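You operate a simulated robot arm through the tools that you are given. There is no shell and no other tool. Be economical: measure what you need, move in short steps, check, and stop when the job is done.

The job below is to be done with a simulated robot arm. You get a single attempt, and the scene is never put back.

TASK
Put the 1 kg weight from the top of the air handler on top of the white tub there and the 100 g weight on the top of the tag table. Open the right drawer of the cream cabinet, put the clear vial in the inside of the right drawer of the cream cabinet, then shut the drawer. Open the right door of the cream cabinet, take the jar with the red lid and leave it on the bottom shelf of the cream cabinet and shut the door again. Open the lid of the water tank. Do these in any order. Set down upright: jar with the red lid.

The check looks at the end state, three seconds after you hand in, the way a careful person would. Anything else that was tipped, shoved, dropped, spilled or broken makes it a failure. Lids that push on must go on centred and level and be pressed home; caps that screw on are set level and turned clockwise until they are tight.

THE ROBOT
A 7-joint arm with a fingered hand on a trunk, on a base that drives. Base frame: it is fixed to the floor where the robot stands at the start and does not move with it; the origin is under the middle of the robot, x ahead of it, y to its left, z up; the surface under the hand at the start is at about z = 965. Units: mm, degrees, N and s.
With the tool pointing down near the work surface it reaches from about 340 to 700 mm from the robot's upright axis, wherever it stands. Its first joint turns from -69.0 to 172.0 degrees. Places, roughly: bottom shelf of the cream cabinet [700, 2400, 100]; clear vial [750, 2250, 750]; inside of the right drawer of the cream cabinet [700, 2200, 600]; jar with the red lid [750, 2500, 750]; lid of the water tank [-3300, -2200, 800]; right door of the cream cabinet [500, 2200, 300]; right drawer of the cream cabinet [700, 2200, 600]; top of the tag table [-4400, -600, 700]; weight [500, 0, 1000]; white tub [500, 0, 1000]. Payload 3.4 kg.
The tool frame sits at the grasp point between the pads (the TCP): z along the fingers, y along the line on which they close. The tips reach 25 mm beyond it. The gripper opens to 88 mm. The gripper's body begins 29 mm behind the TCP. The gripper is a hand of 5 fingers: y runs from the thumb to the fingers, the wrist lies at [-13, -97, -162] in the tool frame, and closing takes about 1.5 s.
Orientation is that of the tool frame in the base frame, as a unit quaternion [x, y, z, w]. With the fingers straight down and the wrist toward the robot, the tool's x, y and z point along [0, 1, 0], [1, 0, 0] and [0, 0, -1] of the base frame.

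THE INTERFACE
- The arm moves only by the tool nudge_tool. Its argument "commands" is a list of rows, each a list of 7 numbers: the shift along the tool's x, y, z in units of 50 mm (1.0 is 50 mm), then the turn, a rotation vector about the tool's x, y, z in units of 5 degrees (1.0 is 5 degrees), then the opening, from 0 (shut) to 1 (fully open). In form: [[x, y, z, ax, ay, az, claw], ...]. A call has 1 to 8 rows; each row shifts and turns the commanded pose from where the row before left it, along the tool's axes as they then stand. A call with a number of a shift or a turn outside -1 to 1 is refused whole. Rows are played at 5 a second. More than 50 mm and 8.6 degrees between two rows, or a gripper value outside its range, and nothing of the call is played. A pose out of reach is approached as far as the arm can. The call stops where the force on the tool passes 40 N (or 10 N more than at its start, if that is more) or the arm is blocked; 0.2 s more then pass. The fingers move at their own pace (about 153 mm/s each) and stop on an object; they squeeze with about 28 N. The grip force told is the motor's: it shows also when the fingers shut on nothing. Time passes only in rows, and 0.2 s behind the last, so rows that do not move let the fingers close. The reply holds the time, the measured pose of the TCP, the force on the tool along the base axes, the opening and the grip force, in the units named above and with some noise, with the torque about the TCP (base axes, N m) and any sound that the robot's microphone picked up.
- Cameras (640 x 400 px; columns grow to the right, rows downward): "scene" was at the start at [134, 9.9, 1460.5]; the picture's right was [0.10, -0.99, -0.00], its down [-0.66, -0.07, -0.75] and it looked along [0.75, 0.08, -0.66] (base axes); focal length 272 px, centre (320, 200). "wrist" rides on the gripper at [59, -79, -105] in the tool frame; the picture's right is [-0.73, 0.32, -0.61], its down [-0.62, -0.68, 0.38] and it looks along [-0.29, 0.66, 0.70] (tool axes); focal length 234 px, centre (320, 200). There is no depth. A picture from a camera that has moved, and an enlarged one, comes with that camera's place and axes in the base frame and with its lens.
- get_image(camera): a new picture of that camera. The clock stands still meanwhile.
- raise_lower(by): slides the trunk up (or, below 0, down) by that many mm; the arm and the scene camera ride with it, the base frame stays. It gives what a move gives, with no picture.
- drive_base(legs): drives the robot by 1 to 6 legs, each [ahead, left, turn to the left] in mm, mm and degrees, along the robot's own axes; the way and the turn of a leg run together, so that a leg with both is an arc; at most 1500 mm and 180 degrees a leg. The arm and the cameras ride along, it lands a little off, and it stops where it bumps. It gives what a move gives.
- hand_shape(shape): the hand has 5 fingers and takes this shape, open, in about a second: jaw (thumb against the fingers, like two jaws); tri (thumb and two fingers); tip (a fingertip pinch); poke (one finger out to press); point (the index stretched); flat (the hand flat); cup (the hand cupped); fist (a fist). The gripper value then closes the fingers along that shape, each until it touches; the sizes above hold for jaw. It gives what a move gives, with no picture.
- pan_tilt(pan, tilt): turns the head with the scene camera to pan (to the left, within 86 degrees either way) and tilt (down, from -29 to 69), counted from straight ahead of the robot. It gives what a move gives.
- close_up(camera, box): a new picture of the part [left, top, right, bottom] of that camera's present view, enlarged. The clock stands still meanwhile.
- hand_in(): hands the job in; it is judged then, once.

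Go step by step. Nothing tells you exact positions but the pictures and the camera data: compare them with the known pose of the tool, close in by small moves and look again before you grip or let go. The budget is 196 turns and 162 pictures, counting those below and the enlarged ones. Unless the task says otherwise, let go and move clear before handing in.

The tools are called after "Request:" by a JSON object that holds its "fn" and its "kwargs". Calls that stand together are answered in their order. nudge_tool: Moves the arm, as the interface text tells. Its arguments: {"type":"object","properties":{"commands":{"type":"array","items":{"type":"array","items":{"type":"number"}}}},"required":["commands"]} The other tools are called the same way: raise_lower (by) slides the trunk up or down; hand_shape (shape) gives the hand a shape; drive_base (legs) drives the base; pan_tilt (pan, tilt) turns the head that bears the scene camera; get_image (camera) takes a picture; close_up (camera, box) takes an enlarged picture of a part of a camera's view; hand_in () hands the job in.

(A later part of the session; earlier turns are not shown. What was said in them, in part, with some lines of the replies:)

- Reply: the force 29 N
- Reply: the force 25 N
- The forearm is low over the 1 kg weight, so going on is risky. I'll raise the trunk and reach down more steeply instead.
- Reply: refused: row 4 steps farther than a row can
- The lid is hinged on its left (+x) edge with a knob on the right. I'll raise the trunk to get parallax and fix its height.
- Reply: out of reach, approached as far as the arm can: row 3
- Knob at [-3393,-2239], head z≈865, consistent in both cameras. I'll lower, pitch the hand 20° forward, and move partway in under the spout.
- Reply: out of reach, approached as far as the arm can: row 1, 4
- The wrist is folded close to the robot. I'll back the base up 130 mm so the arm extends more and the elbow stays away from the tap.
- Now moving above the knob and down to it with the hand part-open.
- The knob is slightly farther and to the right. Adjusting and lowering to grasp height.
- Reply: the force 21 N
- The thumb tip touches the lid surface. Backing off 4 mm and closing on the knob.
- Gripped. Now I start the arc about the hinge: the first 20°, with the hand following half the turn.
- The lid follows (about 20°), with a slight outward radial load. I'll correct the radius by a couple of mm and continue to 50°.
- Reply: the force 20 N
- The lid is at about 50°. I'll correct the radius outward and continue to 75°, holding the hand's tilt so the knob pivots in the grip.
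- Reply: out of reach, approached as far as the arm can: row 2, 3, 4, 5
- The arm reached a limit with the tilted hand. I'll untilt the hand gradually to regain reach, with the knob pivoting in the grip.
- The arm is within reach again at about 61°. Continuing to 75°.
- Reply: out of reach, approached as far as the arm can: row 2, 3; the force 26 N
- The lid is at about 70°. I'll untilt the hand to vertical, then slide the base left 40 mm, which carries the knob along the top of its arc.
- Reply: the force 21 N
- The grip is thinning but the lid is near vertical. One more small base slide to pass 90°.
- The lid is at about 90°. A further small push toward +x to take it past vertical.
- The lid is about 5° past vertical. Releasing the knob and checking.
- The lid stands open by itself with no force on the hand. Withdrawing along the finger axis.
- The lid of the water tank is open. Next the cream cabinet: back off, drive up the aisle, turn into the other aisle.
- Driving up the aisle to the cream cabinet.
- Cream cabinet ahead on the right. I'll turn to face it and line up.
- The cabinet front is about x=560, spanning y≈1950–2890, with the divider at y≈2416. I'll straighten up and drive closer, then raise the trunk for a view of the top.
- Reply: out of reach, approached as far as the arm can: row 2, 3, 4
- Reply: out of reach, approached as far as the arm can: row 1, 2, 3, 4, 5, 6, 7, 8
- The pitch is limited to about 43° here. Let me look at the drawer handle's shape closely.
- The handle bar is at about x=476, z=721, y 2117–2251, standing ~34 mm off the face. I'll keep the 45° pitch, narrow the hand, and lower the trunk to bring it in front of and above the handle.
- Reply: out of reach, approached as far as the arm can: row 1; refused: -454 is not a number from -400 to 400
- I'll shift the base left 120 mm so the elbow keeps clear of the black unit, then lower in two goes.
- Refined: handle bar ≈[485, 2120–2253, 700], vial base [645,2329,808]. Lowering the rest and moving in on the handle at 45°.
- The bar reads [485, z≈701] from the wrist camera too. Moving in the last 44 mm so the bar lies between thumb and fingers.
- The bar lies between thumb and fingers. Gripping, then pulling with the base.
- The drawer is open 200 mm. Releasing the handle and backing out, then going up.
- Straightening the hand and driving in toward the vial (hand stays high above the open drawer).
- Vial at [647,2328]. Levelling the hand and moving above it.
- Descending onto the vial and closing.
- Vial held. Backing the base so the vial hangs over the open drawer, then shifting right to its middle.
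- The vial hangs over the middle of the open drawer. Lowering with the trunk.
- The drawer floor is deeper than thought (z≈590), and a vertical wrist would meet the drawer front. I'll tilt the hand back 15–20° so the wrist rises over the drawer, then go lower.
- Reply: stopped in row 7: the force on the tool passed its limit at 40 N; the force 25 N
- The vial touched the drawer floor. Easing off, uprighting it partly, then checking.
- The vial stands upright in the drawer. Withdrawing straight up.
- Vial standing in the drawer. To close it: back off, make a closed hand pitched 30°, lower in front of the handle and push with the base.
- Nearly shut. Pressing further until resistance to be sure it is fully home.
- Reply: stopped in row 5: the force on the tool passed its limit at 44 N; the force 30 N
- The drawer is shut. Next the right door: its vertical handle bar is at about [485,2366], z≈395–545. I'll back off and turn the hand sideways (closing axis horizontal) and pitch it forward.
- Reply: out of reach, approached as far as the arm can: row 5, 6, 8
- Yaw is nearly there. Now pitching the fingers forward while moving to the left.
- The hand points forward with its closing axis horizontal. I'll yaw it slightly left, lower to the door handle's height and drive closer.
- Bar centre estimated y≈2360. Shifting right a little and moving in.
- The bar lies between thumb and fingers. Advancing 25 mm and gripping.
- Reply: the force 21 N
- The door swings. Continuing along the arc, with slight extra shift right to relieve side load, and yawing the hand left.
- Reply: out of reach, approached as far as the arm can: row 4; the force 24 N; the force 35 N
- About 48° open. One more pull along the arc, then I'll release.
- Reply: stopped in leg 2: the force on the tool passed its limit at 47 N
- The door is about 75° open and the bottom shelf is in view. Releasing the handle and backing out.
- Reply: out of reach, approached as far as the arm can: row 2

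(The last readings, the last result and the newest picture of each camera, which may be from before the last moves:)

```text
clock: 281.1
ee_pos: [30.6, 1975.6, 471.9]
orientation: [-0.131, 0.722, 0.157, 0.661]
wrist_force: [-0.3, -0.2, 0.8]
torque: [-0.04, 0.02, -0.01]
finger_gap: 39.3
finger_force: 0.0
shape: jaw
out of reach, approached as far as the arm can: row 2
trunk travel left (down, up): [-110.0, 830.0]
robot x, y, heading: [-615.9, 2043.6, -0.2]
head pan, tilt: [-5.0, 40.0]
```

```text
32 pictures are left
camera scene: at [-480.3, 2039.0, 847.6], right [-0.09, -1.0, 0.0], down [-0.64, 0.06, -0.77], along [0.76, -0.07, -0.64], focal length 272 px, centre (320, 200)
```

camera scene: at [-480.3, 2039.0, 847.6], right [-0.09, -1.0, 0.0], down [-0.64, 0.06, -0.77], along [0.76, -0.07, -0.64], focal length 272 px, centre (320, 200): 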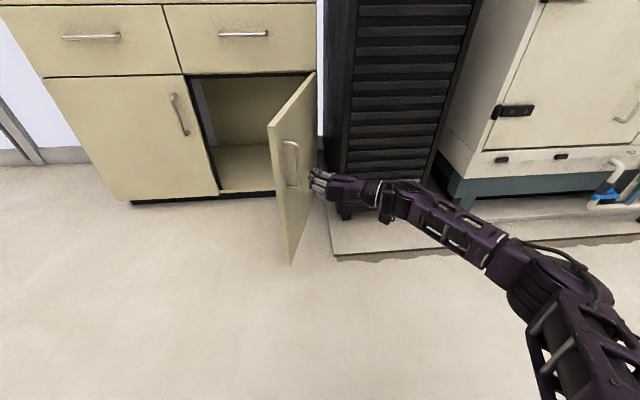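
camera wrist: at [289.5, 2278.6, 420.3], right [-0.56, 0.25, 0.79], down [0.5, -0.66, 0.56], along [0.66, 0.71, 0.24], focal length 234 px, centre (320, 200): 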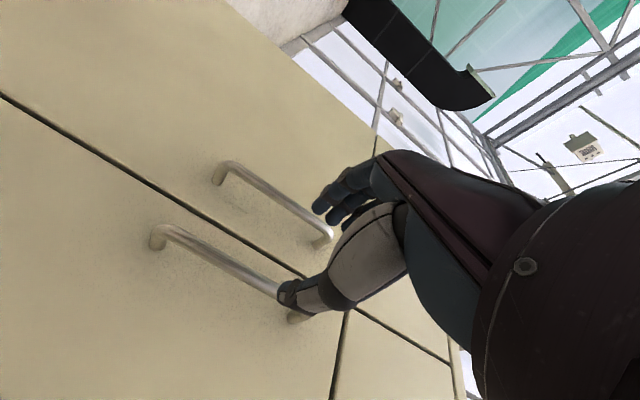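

The hand is clear and the door stays about 70° open. Backing up, raising, and turning the hand back to straight down.

Request:
{"fn": "drive_base", "kwargs": {"legs": [[-150, 0, 0], [0, 440, 0]]}}

Request:
{"fn": "raise_lower", "kwargs": {"by": 400}}

Request:
{"fn": "nudge_tool", "kwargs": {"commands": [[0, 0, 0, 0.955, 0.588, 0.996, 1], [0, 0, 0, 0.955, 0.588, 0.996, 1], [0, 0, 0, 0.955, 0.588, 0.996, 1], [0, 0, 0, 0.955, 0.588, 0.996, 1], [0, 0, 0, 0.955, 0.588, 0.996, 1], [0, 0, 0, 0.955, 0.588, 0.996, 1], [0, 0, 0, 0.955, 0.588, 0.996, 1], [0, 0, 0, 0.955, 0.588, 0.996, 1]]}}

Request:
{"fn": "nudge_tool", "kwargs": {"commands": [[0, 0, 0, 0.955, 0.588, 0.996, 1], [0, 0, 0, 0.955, 0.588, 0.996, 1], [0, 0, 0, 0.955, 0.588, 0.996, 1], [0, 0, 0, 0.955, 0.588, 0.996, 1], [0, 0, 0, 0.955, 0.588, 0.996, 1], [0, 0, 0, 0.955, 0.588, 0.996, 1], [0, 0, 0, 0.955, 0.588, 0.996, 1], [0, 0, 0, 0.955, 0.588, 0.996, 1]]}}

Request:
{"fn": "nudge_tool", "kwargs": {"commands": [[0, 0, 0, 0.9, 0.55, 0.93, 1], [0, 0, 0, 0, 0, 0, 1]]}}

```text
clock: 282.5
ee_pos: [-93.1, 1983.0, 473.4]
orientation: [-0.133, 0.722, 0.159, 0.66]
wrist_force: [0.4, 0.7, 0.0]
torque: [0.01, 0.0, 0.0]
finger_gap: 39.2
finger_force: 0.0
shape: jaw
trunk travel left (down, up): [-110.0, 830.0]
robot x, y, heading: [-740.3, 2049.6, 0.1]
head pan, tilt: [-5.0, 40.0]
stopped in leg 1: the robot was blocked; the commanded pose is now the measured one
```

```text
clock: 286.3
ee_pos: [-94.2, 1983.5, 872.9]
orientation: [-0.133, 0.722, 0.159, 0.661]
wrist_force: [-0.1, -0.5, -0.1]
torque: [-0.01, 0.0, 0.04]
finger_gap: 39.1
finger_force: 0.0
shape: jaw
trunk travel left (down, up): [-510.0, 430.0]
robot x, y, heading: [-739.9, 2047.8, -0.1]
head pan, tilt: [-5.0, 40.0]
```

```text
clock: 288.1
ee_pos: [-93.1, 1982.8, 872.2]
orientation: [0.305, 0.849, 0.101, 0.42]
wrist_force: [0.0, -1.0, -0.2]
torque: [-0.02, 0.02, 0.0]
finger_gap: 87.8
finger_force: 0.0
shape: jaw
trunk travel left (down, up): [-510.0, 430.0]
robot x, y, heading: [-740.9, 2049.3, 0.2]
head pan, tilt: [-5.0, 40.0]
```

```text
clock: 289.9
ee_pos: [-93.7, 1982.3, 873.5]
orientation: [0.66, 0.748, 0.017, 0.067]
wrist_force: [0.0, -0.6, 0.3]
torque: [0.02, 0.0, 0.01]
finger_gap: 87.8
finger_force: 0.0
shape: jaw
trunk travel left (down, up): [-510.0, 430.0]
robot x, y, heading: [-739.4, 2048.9, 0.3]
head pan, tilt: [-5.0, 40.0]
```

```text
clock: 290.5
ee_pos: [-94.4, 1981.8, 872.5]
orientation: [0.69, 0.724, 0.006, 0.022]
wrist_force: [0.0, -0.6, 0.9]
torque: [0.01, -0.01, 0.02]
finger_gap: 88.0
finger_force: 0.0
shape: jaw
trunk travel left (down, up): [-510.0, 430.0]
robot x, y, heading: [-735.5, 2044.5, 0.2]
head pan, tilt: [-5.0, 40.0]
```

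The base touched something behind it and stopped; I'll move forward and left, raise above the counter, and look before approaching the jar.

Request:
{"fn": "drive_base", "kwargs": {"legs": [[200, 0, 0], [0, 455, 0]]}}

Request:
{"fn": "raise_lower", "kwargs": {"by": 170}}

Request:
{"fn": "nudge_tool", "kwargs": {"commands": [[0.6, 0, 0, 0.33, 0.2, 0.35, 1], [0.6, 0, 0, 0, 0, 0, 1], [0, 0, 0, 0, 0, 0, 1]]}}

Request:
{"fn": "drive_base", "kwargs": {"legs": [[640, 0, 0]]}}

Request:
{"fn": "get_image", "kwargs": {"camera": "scene"}}

Request:
{"fn": "get_image", "kwargs": {"camera": "wrist"}}

```text
clock: 294.4
ee_pos: [105.5, 2441.4, 873.7]
orientation: [0.689, 0.724, 0.005, 0.023]
wrist_force: [-0.9, 0.3, 0.9]
torque: [-0.03, 0.01, 0.02]
finger_gap: 87.9
finger_force: 0.0
shape: jaw
trunk travel left (down, up): [-510.0, 430.0]
robot x, y, heading: [-541.1, 2504.7, 0.6]
head pan, tilt: [-5.0, 40.0]
```

```text
clock: 296.4
ee_pos: [104.3, 2440.4, 1042.9]
orientation: [0.69, 0.724, 0.005, 0.023]
wrist_force: [-1.1, -0.2, 1.2]
torque: [0.02, 0.05, -0.04]
finger_gap: 87.8
finger_force: 0.1
shape: jaw
trunk travel left (down, up): [-680.0, 260.0]
robot x, y, heading: [-542.1, 2502.5, -0.2]
head pan, tilt: [-5.0, 40.0]
```

```text
clock: 297.2
ee_pos: [103.3, 2498.8, 1043.1]
orientation: [0.701, 0.713, 0.002, 0.008]
wrist_force: [0.7, 0.5, -0.2]
torque: [-0.01, 0.0, 0.02]
finger_gap: 87.7
finger_force: 0.2
shape: jaw
trunk travel left (down, up): [-680.0, 260.0]
robot x, y, heading: [-540.1, 2504.5, 0.2]
head pan, tilt: [-5.0, 40.0]
```

```text
clock: 300.7
ee_pos: [736.8, 2506.3, 1043.1]
orientation: [0.699, 0.715, 0.002, 0.007]
wrist_force: [-0.5, -0.2, 0.3]
torque: [0.0, 0.01, 0.02]
finger_gap: 87.9
finger_force: 0.0
shape: jaw
trunk travel left (down, up): [-680.0, 260.0]
robot x, y, heading: [93.0, 2509.6, 0.4]
head pan, tilt: [-5.0, 40.0]
```

```text
31 pictures are left
camera scene: at [229.1, 2503.6, 1417.6], right [-0.08, -1.0, 0.0], down [-0.64, 0.05, -0.77], along [0.76, -0.06, -0.64], focal length 272 px, centre (320, 200)
```

scene: 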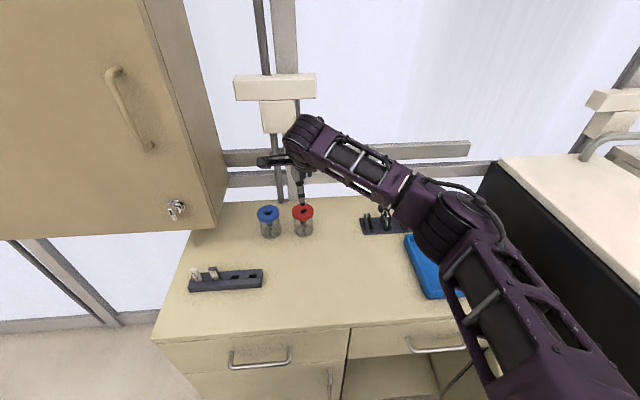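

```text
30 pictures are left
camera wrist: at [655.1, 2563.1, 1147.7], right [0.33, -0.71, 0.62], down [-0.66, -0.64, -0.39], along [0.67, -0.28, -0.69], focal length 234 px, centre (320, 200)
```

wrist: 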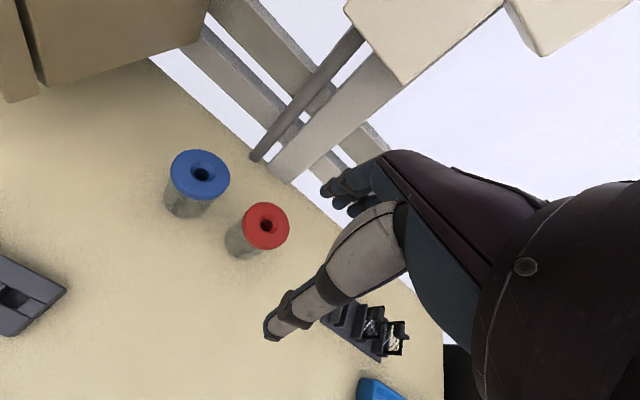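

Red lid centre ≈[806,2506], top z≈890. Moving over it and partly down.

Request:
{"fn": "nudge_tool", "kwargs": {"commands": [[0, 0.7, 0.3, 0, 0, 0, 0.9], [0, 0.68, 0.4, 0, 0, 0, 0.9], [0, 0, 0.8, 0, 0, 0, 0.9], [0, 0, 0.8, 0, 0, 0, 0.9], [0, 0, 0.1, 0, 0, 0, 0.9], [0, 0, 0, 0, 0, 0, 0.9]]}}

Request:
{"fn": "get_image", "kwargs": {"camera": "wrist"}}

```text
clock: 302.1
ee_pos: [807.0, 2506.8, 921.2]
orientation: [0.7, 0.714, 0.001, 0.007]
wrist_force: [0.0, 0.2, 1.8]
torque: [-0.01, -0.01, 0.0]
finger_gap: 78.9
finger_force: 0.0
shape: jaw
trunk travel left (down, up): [-680.0, 260.0]
robot x, y, heading: [92.2, 2508.2, 0.4]
head pan, tilt: [-5.0, 40.0]
```

```text
29 pictures are left
camera wrist: at [724.6, 2564.3, 1027.1], right [0.33, -0.71, 0.62], down [-0.66, -0.64, -0.39], along [0.67, -0.28, -0.69], focal length 234 px, centre (320, 200)
```

wrist: 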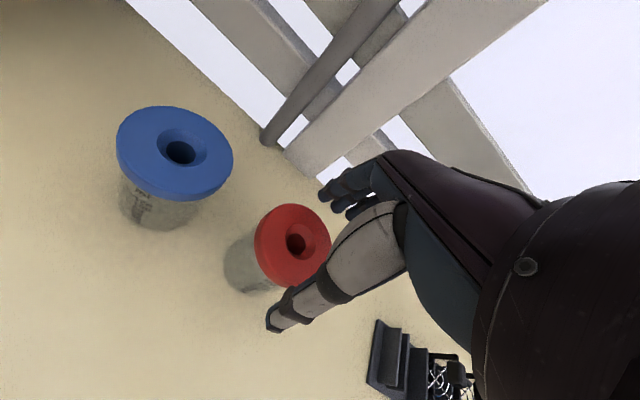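

Centred within a few mm. Shifting 4 mm and lowering to grip height.

Request:
{"fn": "nudge_tool", "kwargs": {"commands": [[0.08, 0.02, 0.4, 0, 0, 0, 0.9], [0, 0, 0.4, 0, 0, 0, 0.9], [0, 0, 0.24, 0, 0, 0, 0.9], [0, 0, 0, 0, 0, 0, 0.9]]}}

Request:
{"fn": "close_up", "kwargs": {"camera": "wrist", "box": [200, 130, 420, 350]}}

```text
clock: 303.1
ee_pos: [794.4, 2507.1, 871.7]
orientation: [0.699, 0.715, 0.001, 0.007]
wrist_force: [-0.1, 1.0, 0.6]
torque: [0.01, 0.02, 0.04]
finger_gap: 79.4
finger_force: 0.0
shape: jaw
out of reach, approached as far as the arm can: row 1, 2
trunk travel left (down, up): [-680.0, 260.0]
robot x, y, heading: [95.8, 2512.0, 0.2]
head pan, tilt: [-5.0, 40.0]
```

```text
1.82 times, centred on (310, 240) of wrist
camera zoom: at [711.4, 2564.5, 977.2], right [0.33, -0.71, 0.62], down [-0.66, -0.64, -0.39], along [0.67, -0.28, -0.69], focal length 426 px, centre (338, 127)
```

zoom: 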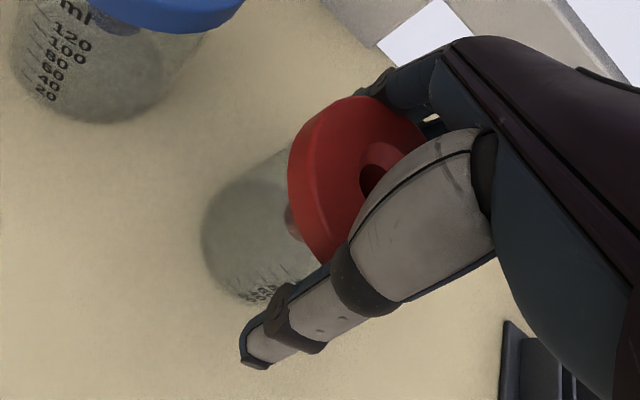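

The arm hit its reach limit and stopped 13 mm short. Moving the base forward 15 mm to centre it.

Request:
{"fn": "drive_base", "kwargs": {"legs": [[15, 0, 0]]}}

Request:
{"fn": "nudge_tool", "kwargs": {"commands": [[0.08, 0, 0.06, 0, 0, 0, 0.9], [0, 0, 0, 0, 0, 0, 0.9]]}}

Request:
{"fn": "close_up", "kwargs": {"camera": "wrist", "box": [200, 130, 420, 350]}}

```text
clock: 303.9
ee_pos: [809.3, 2506.4, 872.4]
orientation: [0.7, 0.714, 0.003, 0.006]
wrist_force: [-0.3, 0.1, 0.1]
torque: [-0.04, -0.02, -0.01]
finger_gap: 79.4
finger_force: 0.0
shape: jaw
trunk travel left (down, up): [-680.0, 260.0]
robot x, y, heading: [108.5, 2509.2, 0.2]
head pan, tilt: [-5.0, 40.0]
```

```text
clock: 304.5
ee_pos: [806.5, 2510.2, 868.5]
orientation: [0.7, 0.714, 0.002, 0.007]
wrist_force: [0.4, 0.4, 0.6]
torque: [-0.01, 0.03, -0.03]
finger_gap: 79.4
finger_force: 0.0
shape: jaw
trunk travel left (down, up): [-680.0, 260.0]
robot x, y, heading: [110.8, 2508.3, 0.3]
head pan, tilt: [-5.0, 40.0]
```

```text
1.82 times, centred on (310, 240) of wrist
camera zoom: at [725.1, 2567.6, 973.8], right [0.33, -0.71, 0.62], down [-0.66, -0.64, -0.39], along [0.67, -0.28, -0.69], focal length 426 px, centre (338, 127)
```

zoom: 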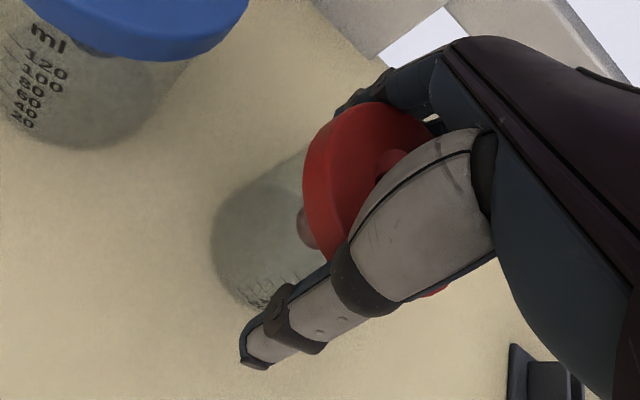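

The jar is between thumb and fingers. Closing and lifting.

Request:
{"fn": "nudge_tool", "kwargs": {"commands": [[0.06, 0, 0, 0, 0, 0, 0.6], [0, 0, 0, 0, 0, 0, 0], [0, 0, 0, 0, 0, 0, 0], [0, 0, 0, 0, 0, 0, 0], [0, 0, 0, 0, 0, 0, 0], [0, 0, -0.4, 0, 0, 0, 0], [0, -0.2, -0.8, 0, 0, 0, 0], [0, -0.2, -0.6, 0, 0, 0, 0]]}}

Request:
{"fn": "get_image", "kwargs": {"camera": "wrist"}}

```text
clock: 306.3
ee_pos: [785.0, 2515.4, 960.8]
orientation: [0.699, 0.715, 0.003, 0.007]
wrist_force: [0.2, -0.8, -0.7]
torque: [0.01, -0.01, 0.0]
finger_gap: 49.1
finger_force: 28.1
shape: jaw
out of reach, approached as far as the arm can: row 1
trunk travel left (down, up): [-680.0, 260.0]
robot x, y, heading: [107.1, 2511.3, -0.1]
head pan, tilt: [-5.0, 40.0]
```

```text
26 pictures are left
camera wrist: at [703.3, 2572.3, 1065.4], right [0.33, -0.71, 0.62], down [-0.66, -0.64, -0.39], along [0.67, -0.28, -0.69], focal length 234 px, centre (320, 200)
```

wrist: 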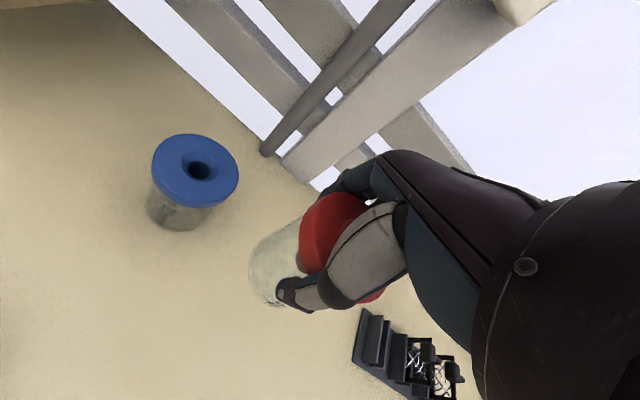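

The jar is held upright. I'll back away, turn the robot about 38° right and shift left, so the arm enters the cabinet diagonally, clear of the open door.

Request:
{"fn": "drive_base", "kwargs": {"legs": [[-480, 0, 0], [0, 0, -38], [7, 403, 0]]}}

Request:
{"fn": "raise_lower", "kwargs": {"by": -400}}

Request:
{"fn": "pan_tilt", "kwargs": {"pan": 0, "tilt": 45}}

Request:
{"fn": "get_image", "kwargs": {"camera": "scene"}}

```text
clock: 313.0
ee_pos: [426.9, 2416.6, 960.6]
orientation: [0.892, 0.452, 0.0, 0.008]
wrist_force: [0.5, 0.1, -0.6]
torque: [-0.02, -0.01, 0.03]
finger_gap: 48.6
finger_force: 27.6
shape: jaw
trunk travel left (down, up): [-680.0, 260.0]
robot x, y, heading: [-116.0, 2822.5, -37.1]
head pan, tilt: [-5.0, 40.0]
```

```text
clock: 316.9
ee_pos: [427.3, 2415.8, 560.6]
orientation: [0.892, 0.452, 0.0, 0.007]
wrist_force: [-0.8, 0.8, -0.4]
torque: [0.01, 0.02, -0.01]
finger_gap: 48.7
finger_force: 28.1
shape: jaw
trunk travel left (down, up): [-280.0, 660.0]
robot x, y, heading: [-113.6, 2823.0, -37.0]
head pan, tilt: [-5.0, 40.0]
```

```text
clock: 317.5
ee_pos: [427.1, 2416.7, 559.3]
orientation: [0.892, 0.452, 0.001, 0.007]
wrist_force: [-0.1, 0.7, -1.0]
torque: [-0.03, 0.01, 0.02]
finger_gap: 48.9
finger_force: 28.3
shape: jaw
trunk travel left (down, up): [-280.0, 660.0]
robot x, y, heading: [-114.0, 2824.2, -37.2]
head pan, tilt: [0.0, 45.0]
```

```text
25 pictures are left
camera scene: at [-8.2, 2746.1, 1010.3], right [-0.6, -0.8, 0.0], down [-0.56, 0.43, -0.71], along [0.56, -0.43, -0.71], focal length 272 px, centre (320, 200)
```

scene: 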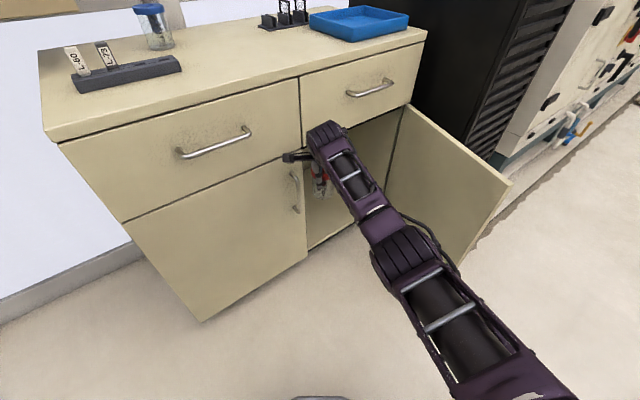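

Good view of the open cabinet. I'll shift right 45 mm so the wrist camera clears the left door's edge, and lower to near shelf height.

Request:
{"fn": "drive_base", "kwargs": {"legs": [[0, -45, 0]]}}

Request:
{"fn": "raise_lower", "kwargs": {"by": -275}}

Request:
{"fn": "nudge_tool", "kwargs": {"commands": [[0, 0, 0.6, 0, 0, 0, 0], [0, 0, 0.6, 0, 0, 0, 0], [0, 0, 0.6, 0, 0, 0, 0], [0, 0, 0.2, 0, 0, 0, 0], [0, 0, 0, 0, 0, 0, 0]]}}

Request:
{"fn": "get_image", "kwargs": {"camera": "scene"}}

Request:
{"fn": "get_image", "kwargs": {"camera": "wrist"}}

```text
clock: 318.4
ee_pos: [399.3, 2379.7, 560.1]
orientation: [0.892, 0.452, 0.0, 0.007]
wrist_force: [-0.3, 0.1, -1.3]
torque: [0.02, -0.05, 0.02]
finger_gap: 48.9
finger_force: 28.3
shape: jaw
trunk travel left (down, up): [-280.0, 660.0]
robot x, y, heading: [-136.7, 2789.1, -37.2]
head pan, tilt: [0.0, 45.0]
```

```text
clock: 321.2
ee_pos: [399.7, 2380.5, 285.2]
orientation: [0.892, 0.453, 0.0, 0.007]
wrist_force: [0.8, 0.0, -1.5]
torque: [0.0, -0.03, -0.02]
finger_gap: 48.8
finger_force: 27.6
shape: jaw
trunk travel left (down, up): [-5.0, 935.0]
robot x, y, heading: [-140.7, 2792.2, -37.2]
head pan, tilt: [0.0, 45.0]
```

```text
clock: 322.4
ee_pos: [400.2, 2379.3, 186.3]
orientation: [0.892, 0.452, -0.001, 0.007]
wrist_force: [0.3, -0.1, -1.1]
torque: [-0.01, -0.01, -0.01]
finger_gap: 48.5
finger_force: 28.1
shape: jaw
trunk travel left (down, up): [-5.0, 935.0]
robot x, y, heading: [-141.9, 2789.9, -36.9]
head pan, tilt: [0.0, 45.0]
```

```text
24 pictures are left
camera scene: at [-35.6, 2710.0, 735.3], right [-0.6, -0.8, 0.0], down [-0.56, 0.43, -0.71], along [0.56, -0.43, -0.71], focal length 272 px, centre (320, 200)
```

scene: 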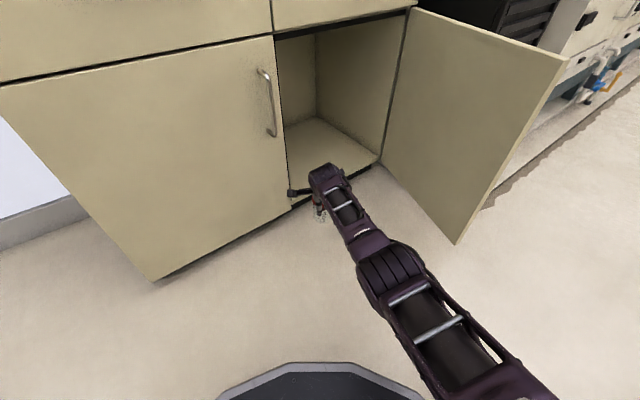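

```text
23 pictures are left
camera wrist: at [370.0, 2475.0, 290.8], right [-0.17, -0.77, 0.62], down [-0.92, -0.1, -0.39], along [0.36, -0.63, -0.69], focal length 234 px, centre (320, 200)
```

wrist: 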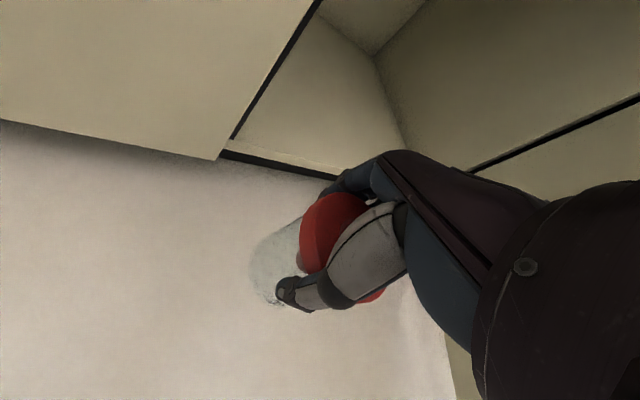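

The jar's bottom is at about z=126, above the shelf (≈100). Driving straight in.

Request:
{"fn": "drive_base", "kwargs": {"legs": [[120, 0, 0]]}}

Request:
{"fn": "get_image", "kwargs": {"camera": "wrist"}}

```text
clock: 323.7
ee_pos: [496.3, 2305.3, 185.8]
orientation: [0.893, 0.451, 0.0, 0.006]
wrist_force: [-0.1, -0.5, -0.7]
torque: [0.0, 0.0, 0.01]
finger_gap: 48.6
finger_force: 27.6
shape: jaw
trunk travel left (down, up): [-5.0, 935.0]
robot x, y, heading: [-43.0, 2711.0, -37.2]
head pan, tilt: [0.0, 45.0]
```

```text
22 pictures are left
camera wrist: at [466.9, 2400.2, 291.1], right [-0.17, -0.77, 0.62], down [-0.92, -0.1, -0.39], along [0.36, -0.63, -0.69], focal length 234 px, centre (320, 200)
```

wrist: 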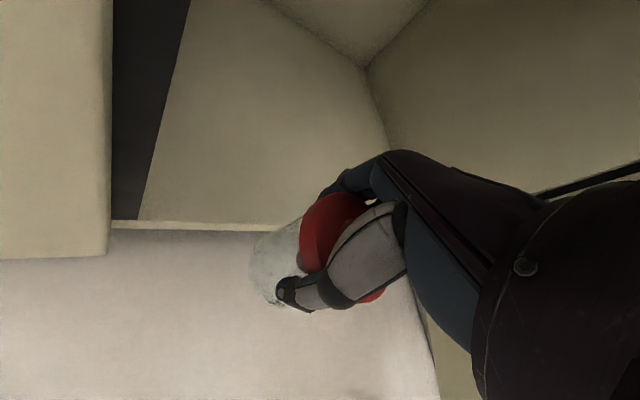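

I'll lift 15 mm for margin over the shelf edge and continue in.

Request:
{"fn": "nudge_tool", "kwargs": {"commands": [[0, 0, -0.3, 0, 0, 0, 0], [0, 0, 0, 0, 0, 0, 0]]}}

Request:
{"fn": "drive_base", "kwargs": {"legs": [[135, 0, 0]]}}

Request:
{"fn": "get_image", "kwargs": {"camera": "wrist"}}

Request:
{"fn": "get_image", "kwargs": {"camera": "scene"}}

```text
clock: 324.3
ee_pos: [496.9, 2304.7, 200.9]
orientation: [0.893, 0.451, 0.0, 0.007]
wrist_force: [0.0, -0.6, -0.2]
torque: [0.01, -0.02, 0.02]
finger_gap: 48.8
finger_force: 27.9
shape: jaw
trunk travel left (down, up): [-5.0, 935.0]
robot x, y, heading: [-43.8, 2710.7, -37.4]
head pan, tilt: [0.0, 45.0]
```

```text
clock: 325.6
ee_pos: [601.7, 2225.7, 201.0]
orientation: [0.893, 0.45, 0.001, 0.007]
wrist_force: [0.7, 0.6, -1.5]
torque: [0.03, 0.03, 0.02]
finger_gap: 48.5
finger_force: 28.2
shape: jaw
trunk travel left (down, up): [-5.0, 935.0]
robot x, y, heading: [61.6, 2634.5, -37.2]
head pan, tilt: [0.0, 45.0]
```

```text
21 pictures are left
camera wrist: at [572.4, 2319.9, 306.4], right [-0.17, -0.77, 0.62], down [-0.92, -0.1, -0.39], along [0.36, -0.63, -0.69], focal length 234 px, centre (320, 200)
```

wrist: 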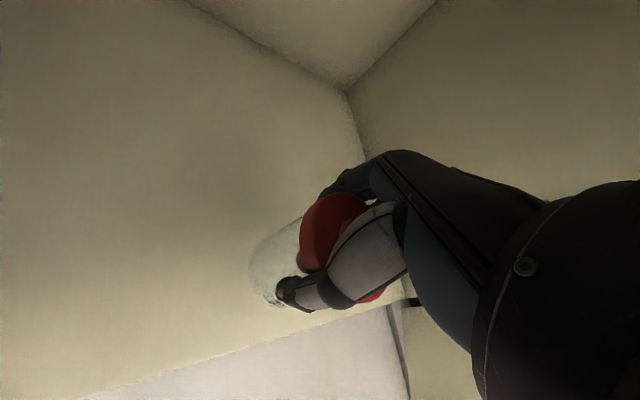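

```text
20 pictures are left
camera scene: at [167.4, 2555.6, 735.3], right [-0.61, -0.8, 0.0], down [-0.56, 0.43, -0.71], along [0.56, -0.43, -0.71], focal length 272 px, centre (320, 200)
```

scene: 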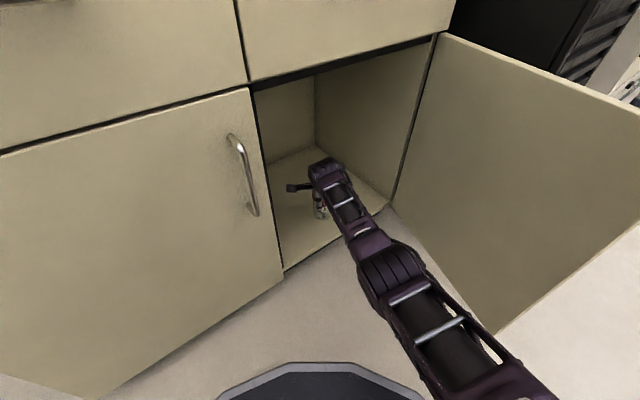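

The jar is over the bottom shelf, well inside. Lowering to contact.

Request:
{"fn": "nudge_tool", "kwargs": {"commands": [[0, 0, 0.3, 0, 0, 0, 0], [0, 0, 0.2, 0, 0, 0, 0], [0, 0, 0.06, 0, 0, 0, 0], [0, 0, 0, 0, 0, 0, 0]]}}

Request:
{"fn": "nudge_tool", "kwargs": {"commands": [[0, 0, 0.06, 0, 0, 0, 0], [0, 0, 0.06, 0, 0, 0, 0], [0, 0, 0, 0, 0, 0, 0]]}}

Request:
{"fn": "nudge_tool", "kwargs": {"commands": [[0, 0, 0.06, 0, 0, 0, 0], [0, 0, 0, 0, 0, 0, 0]]}}

```text
clock: 326.6
ee_pos: [601.5, 2224.5, 173.2]
orientation: [0.893, 0.45, -0.001, 0.007]
wrist_force: [-0.7, -0.4, -0.6]
torque: [0.02, 0.0, 0.02]
finger_gap: 48.5
finger_force: 27.9
shape: jaw
trunk travel left (down, up): [-5.0, 935.0]
robot x, y, heading: [62.5, 2635.4, -37.1]
head pan, tilt: [0.0, 45.0]
```

```text
clock: 327.4
ee_pos: [601.9, 2225.3, 167.5]
orientation: [0.893, 0.451, 0.0, 0.007]
wrist_force: [-0.3, -0.9, 0.0]
torque: [0.03, 0.0, 0.01]
finger_gap: 48.2
finger_force: 27.8
shape: jaw
trunk travel left (down, up): [-5.0, 935.0]
robot x, y, heading: [61.6, 2631.3, -37.0]
head pan, tilt: [0.0, 45.0]
```

```text
clock: 328.0
ee_pos: [602.0, 2223.6, 163.0]
orientation: [0.892, 0.451, -0.001, 0.007]
wrist_force: [-0.5, -0.3, -0.4]
torque: [-0.02, 0.01, -0.01]
finger_gap: 48.0
finger_force: 27.8
shape: jaw
trunk travel left (down, up): [-5.0, 935.0]
robot x, y, heading: [61.0, 2633.6, -37.1]
head pan, tilt: [0.0, 45.0]
```

Request:
{"fn": "nudge_tool", "kwargs": {"commands": [[0, 0, 0.05, 0, 0, 0, 0], [0, 0, 0, 0, 0, 0, 0]]}}

Request:
{"fn": "nudge_tool", "kwargs": {"commands": [[0, 0, 0.05, 0, 0, 0, 0], [0, 0, 0, 0, 0, 0, 0]]}}

Request:
{"fn": "nudge_tool", "kwargs": {"commands": [[0, 0, 0.05, 0, 0, 0, 0], [0, 0, 0, 0, 0, 0, 0]]}}

Request:
{"fn": "close_up", "kwargs": {"camera": "wrist", "box": [200, 160, 420, 340]}}

```text
clock: 328.6
ee_pos: [602.4, 2223.9, 161.7]
orientation: [0.893, 0.451, 0.0, 0.007]
wrist_force: [-0.4, 0.3, -0.9]
torque: [-0.03, -0.01, -0.01]
finger_gap: 48.0
finger_force: 28.1
shape: jaw
trunk travel left (down, up): [-5.0, 935.0]
robot x, y, heading: [63.4, 2633.9, -37.0]
head pan, tilt: [0.0, 45.0]
```

```text
clock: 329.2
ee_pos: [603.2, 2222.8, 159.3]
orientation: [0.892, 0.452, 0.0, 0.007]
wrist_force: [-0.5, -0.2, -0.4]
torque: [0.01, -0.03, 0.01]
finger_gap: 48.3
finger_force: 28.2
shape: jaw
trunk travel left (down, up): [-5.0, 935.0]
robot x, y, heading: [59.5, 2635.9, -37.2]
head pan, tilt: [0.0, 45.0]
```

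```text
clock: 329.8
ee_pos: [602.5, 2224.0, 155.7]
orientation: [0.893, 0.451, -0.001, 0.007]
wrist_force: [-0.7, 0.5, -0.8]
torque: [0.02, -0.02, 0.01]
finger_gap: 48.1
finger_force: 27.7
shape: jaw
trunk travel left (down, up): [-5.0, 935.0]
robot x, y, heading: [64.6, 2635.1, -37.3]
head pan, tilt: [0.0, 45.0]
```

```text
2.22 times, centred on (310, 250) of wrist
camera zoom: at [572.5, 2319.1, 261.4], right [-0.17, -0.77, 0.62], down [-0.92, -0.1, -0.39], along [0.36, -0.63, -0.69], focal length 520 px, centre (342, 89)
```

zoom: 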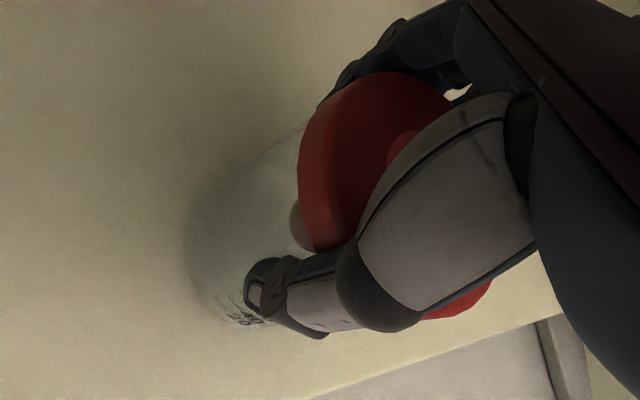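

Request:
{"fn": "nudge_tool", "kwargs": {"commands": [[0, 0, 0.05, 0, 0, 0, 0], [0, 0, 0, 0, 0, 0, 0]]}}

Request:
{"fn": "nudge_tool", "kwargs": {"commands": [[0, 0, 0.05, 0, 0, 0, 0], [0, 0, 0, 0, 0, 0, 0]]}}

Request:
{"fn": "nudge_tool", "kwargs": {"commands": [[0, 0, 0.04, 0, 0, 0, 0], [0, 0, 0, 0, 0, 0, 0]]}}

```text
clock: 330.4
ee_pos: [601.3, 2224.3, 155.3]
orientation: [0.893, 0.451, -0.002, 0.007]
wrist_force: [-0.2, -0.4, -0.3]
torque: [0.04, 0.0, -0.03]
finger_gap: 48.0
finger_force: 28.2
shape: jaw
trunk travel left (down, up): [-5.0, 935.0]
robot x, y, heading: [64.5, 2630.9, -37.3]
head pan, tilt: [0.0, 45.0]
```

```text
clock: 331.0
ee_pos: [602.8, 2223.7, 151.1]
orientation: [0.893, 0.451, -0.001, 0.006]
wrist_force: [0.6, 0.3, -0.3]
torque: [0.0, 0.01, -0.01]
finger_gap: 48.1
finger_force: 28.2
shape: jaw
trunk travel left (down, up): [-5.0, 935.0]
robot x, y, heading: [59.6, 2636.7, -37.1]
head pan, tilt: [0.0, 45.0]
```

```text
clock: 331.6
ee_pos: [601.9, 2222.5, 150.3]
orientation: [0.892, 0.452, 0.0, 0.007]
wrist_force: [-0.6, 0.1, -0.5]
torque: [0.02, 0.0, 0.02]
finger_gap: 47.9
finger_force: 28.4
shape: jaw
trunk travel left (down, up): [-5.0, 935.0]
robot x, y, heading: [61.5, 2634.5, -37.2]
head pan, tilt: [0.0, 45.0]
```

Request:
{"fn": "nudge_tool", "kwargs": {"commands": [[0, 0, 0.06, 0, 0, 0, 0], [0, 0, 0, 0, 0, 0, 0]]}}

Request:
{"fn": "nudge_tool", "kwargs": {"commands": [[0, 0, 0.05, 0, 0, 0, 0], [0, 0, 0, 0, 0, 0, 0]]}}

Request:
{"fn": "nudge_tool", "kwargs": {"commands": [[0, 0, 0.05, 0, 0, 0, 0], [0, 0, 0, 0, 0, 0, 0]]}}

```text
clock: 332.2
ee_pos: [600.9, 2223.1, 148.3]
orientation: [0.892, 0.451, 0.0, 0.007]
wrist_force: [-1.4, 0.5, 4.6]
torque: [0.04, 0.06, 0.01]
finger_gap: 48.0
finger_force: 28.4
shape: jaw
trunk travel left (down, up): [-5.0, 935.0]
robot x, y, heading: [62.0, 2632.8, -37.1]
head pan, tilt: [0.0, 45.0]
```

```text
clock: 332.8
ee_pos: [601.7, 2225.0, 147.0]
orientation: [0.893, 0.451, 0.0, 0.009]
wrist_force: [0.0, 0.0, 13.5]
torque: [-0.02, 0.09, 0.04]
finger_gap: 48.0
finger_force: 28.3
shape: jaw
trunk travel left (down, up): [-5.0, 935.0]
robot x, y, heading: [63.3, 2634.4, -37.3]
head pan, tilt: [0.0, 45.0]
```

```text
clock: 333.4
ee_pos: [603.3, 2225.0, 147.4]
orientation: [0.893, 0.451, 0.002, 0.009]
wrist_force: [-3.0, 1.0, 23.9]
torque: [0.02, 0.21, 0.05]
finger_gap: 47.8
finger_force: 27.8
shape: jaw
trunk travel left (down, up): [-5.0, 935.0]
robot x, y, heading: [62.3, 2630.7, -37.2]
head pan, tilt: [0.0, 45.0]
```

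Contact with the shelf. Easing up 3 mm and opening the hand gradually.

Request:
{"fn": "nudge_tool", "kwargs": {"commands": [[0, 0, -0.07, 0, 0, 0, 0], [0, 0, 0, 0, 0, 0, 0], [0, 0, 0, 0, 0, 0, 0.65], [0, 0, 0, 0, 0, 0, 0.8], [0, 0, 0, 0, 0, 0, 0.95], [0, 0, 0, 0, 0, 0, 0.95]]}}

Request:
{"fn": "close_up", "kwargs": {"camera": "wrist", "box": [200, 130, 420, 350]}}

```text
clock: 334.8
ee_pos: [602.0, 2223.9, 144.5]
orientation: [0.893, 0.451, -0.001, 0.007]
wrist_force: [-0.3, 0.0, 0.2]
torque: [-0.01, 0.03, 0.01]
finger_gap: 83.3
finger_force: 0.0
shape: jaw
trunk travel left (down, up): [-5.0, 935.0]
robot x, y, heading: [63.7, 2635.3, -37.2]
head pan, tilt: [0.0, 45.0]
```

```text
1.82 times, centred on (310, 240) of wrist
camera zoom: at [572.5, 2319.3, 250.6], right [-0.17, -0.77, 0.62], down [-0.92, -0.1, -0.39], along [0.36, -0.63, -0.69], focal length 426 px, centre (338, 127)
```

zoom: 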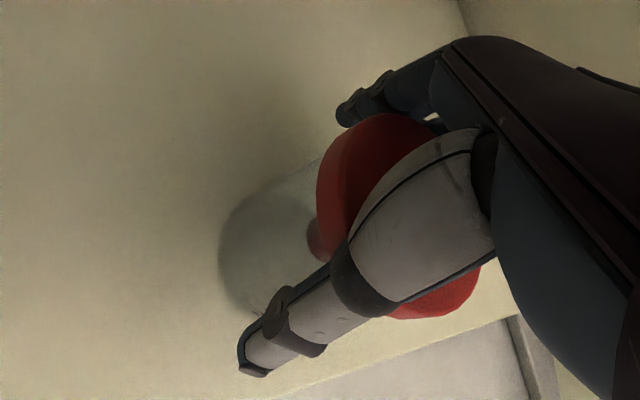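

The jar stands on the shelf. Rising straight up, then backing out the way I came.

Request:
{"fn": "nudge_tool", "kwargs": {"commands": [[0, 0, -0.3, 0, 0, 0, 0.95], [0, 0, -0.6, 0, 0, 0, 0.95], [0, 0, -0.8, 0, 0, 0, 0.95], [0, 0, -0.8, 0, 0, 0, 0.95], [0, 0, 0, 0, 0, 0, 0.95]]}}

Request:
{"fn": "drive_base", "kwargs": {"legs": [[-260, 0, 0]]}}

Request:
{"fn": "get_image", "kwargs": {"camera": "scene"}}

```text
clock: 336.0
ee_pos: [601.7, 2224.8, 269.5]
orientation: [0.893, 0.451, 0.0, 0.007]
wrist_force: [1.6, 0.1, -0.5]
torque: [0.02, -0.02, 0.05]
finger_gap: 83.4
finger_force: 0.2
shape: jaw
trunk travel left (down, up): [-5.0, 935.0]
robot x, y, heading: [62.6, 2633.7, -37.3]
head pan, tilt: [0.0, 45.0]
```

```text
clock: 337.8
ee_pos: [399.1, 2382.3, 268.9]
orientation: [0.892, 0.452, 0.0, 0.007]
wrist_force: [0.2, -0.4, 0.5]
torque: [0.02, 0.02, 0.0]
finger_gap: 83.6
finger_force: 0.0
shape: jaw
trunk travel left (down, up): [-5.0, 935.0]
robot x, y, heading: [-144.5, 2788.2, -36.8]
head pan, tilt: [0.0, 45.0]
```

```text
17 pictures are left
camera scene: at [-38.3, 2712.0, 735.3], right [-0.6, -0.8, 0.0], down [-0.56, 0.43, -0.71], along [0.56, -0.43, -0.71], focal length 272 px, centre (320, 200)
```

scene: 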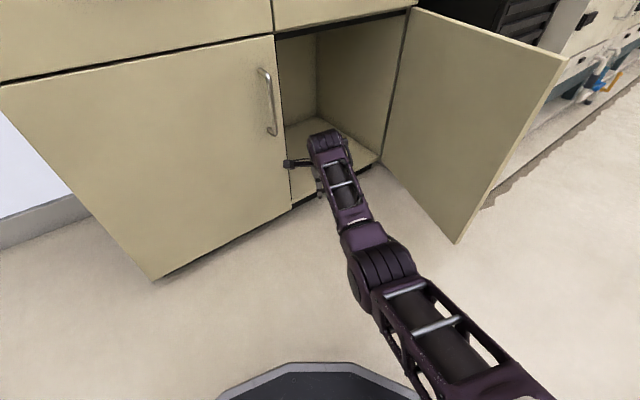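

Now to shut the door: back out, straighten the robot, and go round to the door's outer side.

Request:
{"fn": "drive_base", "kwargs": {"legs": [[-250, 0, 0], [0, 0, 37], [-260, 0, 0]]}}

Request:
{"fn": "raise_lower", "kwargs": {"by": 200}}

Request:
{"fn": "nudge_tool", "kwargs": {"commands": [[-0.4, -0.5, 0, 0, 0, -1, 0], [-0.4, -0.5, 0, 0, 0, -1, 0], [-0.4, -0.5, 0, 0, 0, -1, 0], [-0.3, -0.4, 0, 0, 0, -1, 0], [0, 0, 0, 0, 0, -1, 0], [0, 0, 0, 0, 0, -1, 0], [0, 0, 0, 0, 0, -1, 0], [0, 0, 0, 0, 0, -1, 0]]}}

Request:
{"fn": "nudge_tool", "kwargs": {"commands": [[0, 0, 0, 0, 0, -1, 0], [0, 0, 0, 0, 0, -1, 0], [0, 0, 0, 0, 0, -1, 0], [0, 0, 0, 0, 0, -1, 0], [0, 0, 0, 0, 0, -1, 0], [0, 0, 0, 0, 0, -1, 0], [0, 0, 0, 0, 0, -1, 0], [0, 0, 0, 0, 0, 0, 0]]}}

```text
clock: 342.9
ee_pos: [67.6, 2942.6, 269.8]
orientation: [0.704, 0.71, 0.002, 0.007]
wrist_force: [0.3, 0.3, 0.0]
torque: [0.0, -0.01, 0.02]
finger_gap: 83.2
finger_force: 0.0
shape: jaw
trunk travel left (down, up): [-5.0, 935.0]
robot x, y, heading: [-607.8, 2942.1, -0.1]
head pan, tilt: [0.0, 45.0]
```

```text
clock: 345.1
ee_pos: [67.7, 2943.5, 469.0]
orientation: [0.704, 0.71, 0.002, 0.007]
wrist_force: [0.3, 0.1, 0.2]
torque: [0.0, 0.02, -0.01]
finger_gap: 83.5
finger_force: 0.1
shape: jaw
trunk travel left (down, up): [-205.0, 735.0]
robot x, y, heading: [-612.7, 2946.8, -0.2]
head pan, tilt: [0.0, 45.0]
```

```text
clock: 346.9
ee_pos: [31.5, 2862.6, 431.5]
orientation: [0.418, 0.908, -0.001, 0.008]
wrist_force: [0.0, -0.3, 0.0]
torque: [-0.01, -0.02, -0.02]
finger_gap: 0.0
finger_force: 27.6
shape: jaw
out of reach, approached as far as the arm can: row 3, 4, 5, 6, 7, 8
trunk travel left (down, up): [-205.0, 735.0]
robot x, y, heading: [-608.5, 2949.3, -0.2]
head pan, tilt: [0.0, 45.0]
```

```text
clock: 348.6
ee_pos: [30.6, 2863.8, 432.4]
orientation: [0.126, 0.992, -0.003, 0.007]
wrist_force: [0.7, -0.2, 0.1]
torque: [-0.04, 0.0, 0.03]
finger_gap: 0.1
finger_force: 28.1
shape: jaw
trunk travel left (down, up): [-205.0, 735.0]
robot x, y, heading: [-607.6, 2943.1, -0.0]
head pan, tilt: [0.0, 45.0]
```

Strafing past the door's edge to its outer side.

Request:
{"fn": "drive_base", "kwargs": {"legs": [[-40, 0, 0], [0, -880, 0], [185, 0, 0]]}}

Request:
{"fn": "pan_tilt", "kwargs": {"pan": 0, "tilt": 35}}

Request:
{"fn": "get_image", "kwargs": {"camera": "scene"}}

```text
clock: 354.9
ee_pos: [173.4, 1989.0, 431.3]
orientation: [0.12, 0.993, -0.003, 0.006]
wrist_force: [0.3, 0.2, 1.0]
torque: [-0.03, -0.02, 0.01]
finger_gap: 0.0
finger_force: 27.9
shape: jaw
trunk travel left (down, up): [-205.0, 735.0]
robot x, y, heading: [-464.7, 2063.1, 0.3]
head pan, tilt: [0.0, 45.0]
```

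```text
clock: 355.6
ee_pos: [174.9, 1988.2, 432.0]
orientation: [0.12, 0.993, -0.002, 0.006]
wrist_force: [-0.3, 0.1, 0.8]
torque: [0.05, 0.0, 0.01]
finger_gap: 0.0
finger_force: 27.7
shape: jaw
trunk travel left (down, up): [-205.0, 735.0]
robot x, y, heading: [-465.4, 2057.5, 0.5]
head pan, tilt: [0.0, 35.0]
```

```text
16 pictures are left
camera scene: at [-327.8, 2064.7, 950.1], right [0.01, -1.0, 0.0], down [-0.57, 0.0, -0.82], along [0.82, 0.01, -0.57], focal length 272 px, centre (320, 200)
```

scene: 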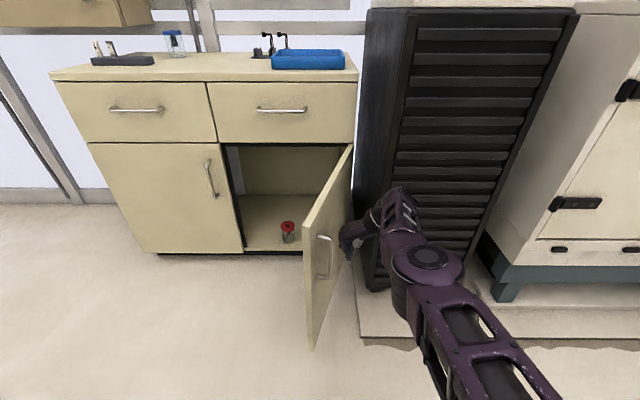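

The jar stands on the shelf and the hand is outside the door. Pushing the door shut along its arc.

Request:
{"fn": "drive_base", "kwargs": {"legs": [[5, 43, 0], [46, 111, 0], [81, 89, 0]]}}

Request:
{"fn": "get_image", "kwargs": {"camera": "scene"}}

```text
clock: 358.2
ee_pos: [303.6, 2233.7, 431.9]
orientation: [0.119, 0.993, -0.002, 0.006]
wrist_force: [0.4, -0.4, -1.5]
torque: [-0.02, 0.0, 0.0]
finger_gap: 0.2
finger_force: 28.0
shape: jaw
trunk travel left (down, up): [-205.0, 735.0]
robot x, y, heading: [-334.9, 2310.3, 0.5]
head pan, tilt: [0.0, 35.0]
```

```text
15 pictures are left
camera scene: at [-197.9, 2309.8, 950.1], right [0.01, -1.0, 0.0], down [-0.57, -0.01, -0.82], along [0.82, 0.01, -0.57], focal length 272 px, centre (320, 200)
```

scene: 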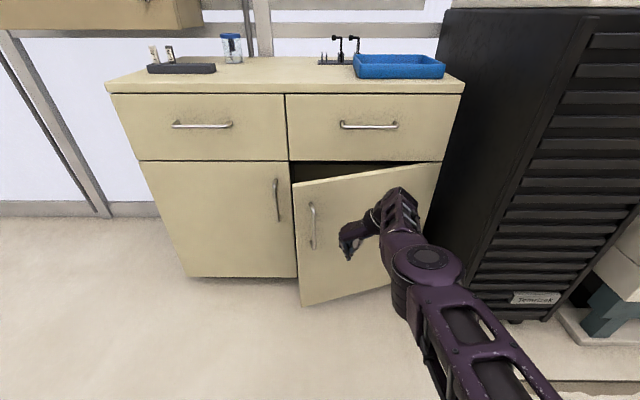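

Closing well. Continuing the last part of the arc.

Request:
{"fn": "drive_base", "kwargs": {"legs": [[79, 45, 0], [70, 18, 0]]}}

Request:
{"fn": "get_image", "kwargs": {"camera": "scene"}}

```text
clock: 359.9
ee_pos: [451.5, 2297.6, 431.8]
orientation: [0.12, 0.993, -0.002, 0.006]
wrist_force: [0.1, 0.0, -0.2]
torque: [0.01, -0.05, -0.01]
finger_gap: 0.0
finger_force: 28.1
shape: jaw
trunk travel left (down, up): [-205.0, 735.0]
robot x, y, heading: [-189.7, 2369.8, 0.5]
head pan, tilt: [0.0, 35.0]
```

```text
14 pictures are left
camera scene: at [-49.6, 2373.6, 950.1], right [0.01, -1.0, 0.0], down [-0.57, 0.0, -0.82], along [0.82, 0.01, -0.57], focal length 272 px, centre (320, 200)
```

scene: 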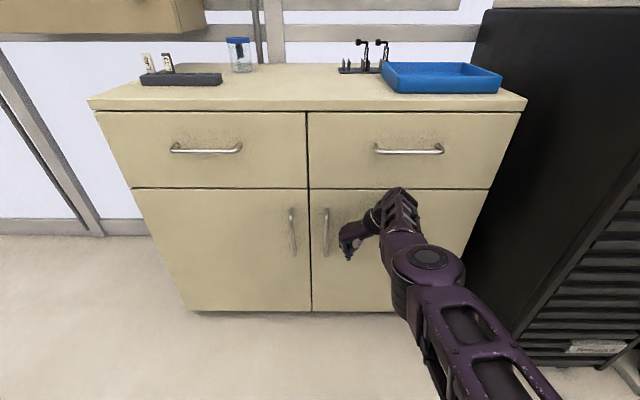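

Pressing it home until it resists.

Request:
{"fn": "nudge_tool", "kwargs": {"commands": [[-0.12, 0.03, 0, 0, 0, 0, 0], [-0.12, 0.03, 0, 0, 0, 0, 0], [-0.12, 0.03, 0, 0, 0, 0, 0], [-0.12, 0.03, 0, 0, 0, 0, 0], [-0.12, 0.03, 0, 0, 0, 0, 0], [-0.12, 0.03, 0, 0, 0, 0, 0], [0, 0, 0, 0, 0, 0, 0]]}}

Request:
{"fn": "close_up", "kwargs": {"camera": "scene", "box": [200, 90, 500, 330]}}

```text
clock: 361.6
ee_pos: [455.5, 2297.9, 432.3]
orientation: [0.119, 0.993, -0.003, 0.005]
wrist_force: [-0.7, -0.4, 0.2]
torque: [0.02, 0.0, 0.01]
finger_gap: 0.0
finger_force: 28.2
shape: jaw
out of reach, approached as far as the arm can: row 1, 2, 3, 4, 5, 6
trunk travel left (down, up): [-205.0, 735.0]
robot x, y, heading: [-187.0, 2374.1, 0.1]
head pan, tilt: [0.0, 35.0]
```

```text
1.67 times, centred on (350, 210) of scene
camera zoom: at [-49.7, 2373.6, 950.1], right [0.01, -1.0, 0.0], down [-0.57, 0.0, -0.82], along [0.82, 0.01, -0.57], focal length 454 px, centre (270, 183)
```

zoom: 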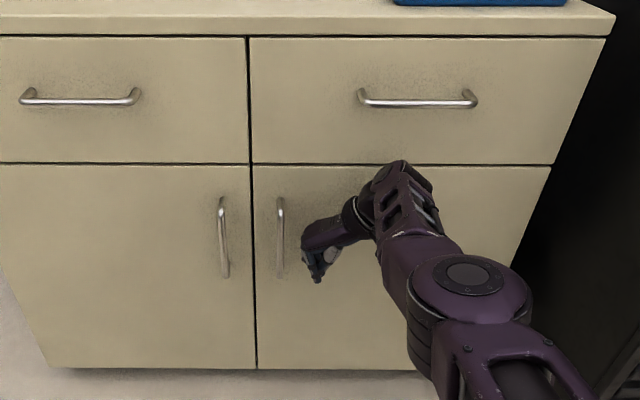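

The arm is at its limit, so I'll push gently with the base.

Request:
{"fn": "drive_base", "kwargs": {"legs": [[15, 0, 0], [15, 0, 0], [15, 0, 0]]}}

Request:
{"fn": "close_up", "kwargs": {"camera": "scene", "box": [200, 90, 500, 330]}}

```text
clock: 362.7
ee_pos: [468.0, 2298.0, 430.9]
orientation: [0.113, 0.994, -0.003, 0.0]
wrist_force: [-12.2, -1.5, 3.0]
torque: [0.1, -0.79, 0.05]
finger_gap: 0.0
finger_force: 28.2
shape: jaw
trunk travel left (down, up): [-205.0, 735.0]
robot x, y, heading: [-169.0, 2372.8, 0.5]
head pan, tilt: [0.0, 35.0]
stopped in leg 2: the force on the tool passed its limit at 66 N (the readings are from after the stop); the commanded pose is now the measured one
```

```text
1.67 times, centred on (350, 210) of scene
camera zoom: at [-31.9, 2373.3, 950.4], right [0.01, -1.0, 0.0], down [-0.57, 0.0, -0.82], along [0.82, 0.01, -0.57], focal length 454 px, centre (270, 183)
```

zoom: 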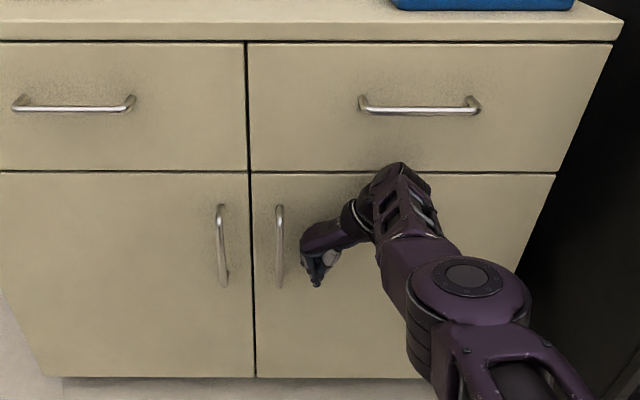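

Door and drawer are shut. I'll back off, and check the spot behind where the base had bumped earlier.

Request:
{"fn": "drive_base", "kwargs": {"legs": [[-250, 0, 0], [0, 0, 90]]}}

Request:
{"fn": "pan_tilt", "kwargs": {"pan": 75, "tilt": 35}}

Request:
{"fn": "get_image", "kwargs": {"camera": "scene"}}

```text
clock: 368.3
ee_pos: [-333.9, 3006.2, 428.4]
orientation: [-0.617, 0.787, -0.004, 0.002]
wrist_force: [-1.1, -0.4, -0.4]
torque: [-0.01, 0.0, 0.0]
finger_gap: 0.1
finger_force: 28.0
shape: jaw
trunk travel left (down, up): [-205.0, 735.0]
robot x, y, heading: [-417.1, 2369.1, 89.7]
head pan, tilt: [0.0, 35.0]
```

```text
clock: 369.7
ee_pos: [-334.0, 3005.0, 429.1]
orientation: [-0.617, 0.787, -0.004, 0.001]
wrist_force: [-0.3, 0.2, 0.1]
torque: [-0.01, 0.02, 0.0]
finger_gap: 0.0
finger_force: 27.4
shape: jaw
trunk travel left (down, up): [-205.0, 735.0]
robot x, y, heading: [-416.4, 2367.6, 89.7]
head pan, tilt: [75.0, 35.0]
```

```text
11 pictures are left
camera scene: at [-499.7, 2443.8, 950.2], right [0.27, 0.96, 0.0], down [0.55, -0.15, -0.82], along [-0.79, 0.22, -0.57], focal length 272 px, centre (320, 200)
```

scene: 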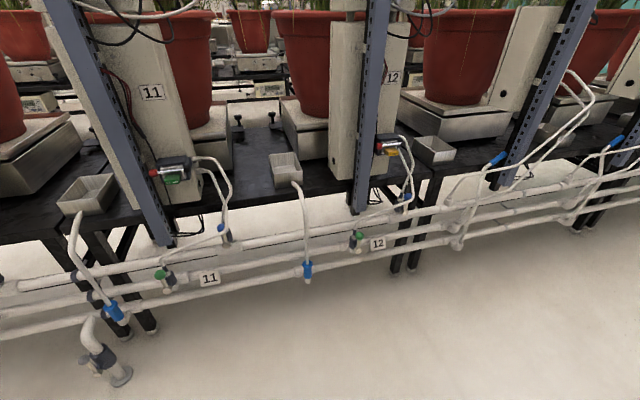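

The fixed pipework behind shows no sign of disturbance, both weights, the vial, the jar and the tank lid were left as asked, and the drawer and door are shut. The hand is clear, so I'm handing in.

Request:
{"fn": "hand_in", "kwargs": {}}

```text
The job is handed in.
```

I finished every part of the job and handed it in; I don't have the check's result.

- **1 kg weight:** it stands on the white tub on the air handler.
- **100 g weight:** it stands on the tag table, between the rings and the tag racks.
- **Clear vial:** it was standing upright in the right drawer when I pushed the drawer shut. I could not see inside after that.
- **Jar with the red lid:** it was standing upright on the bottom shelf. I saw it there before shutting the right door.
- **Water tank lid:** it stands open a little past vertical and held there without support.

While backing away from the cabinet, the base bumped something behind it and stopped. It was most likely the fixed pipework of the plant row. I looked there before handing in and saw nothing moved.
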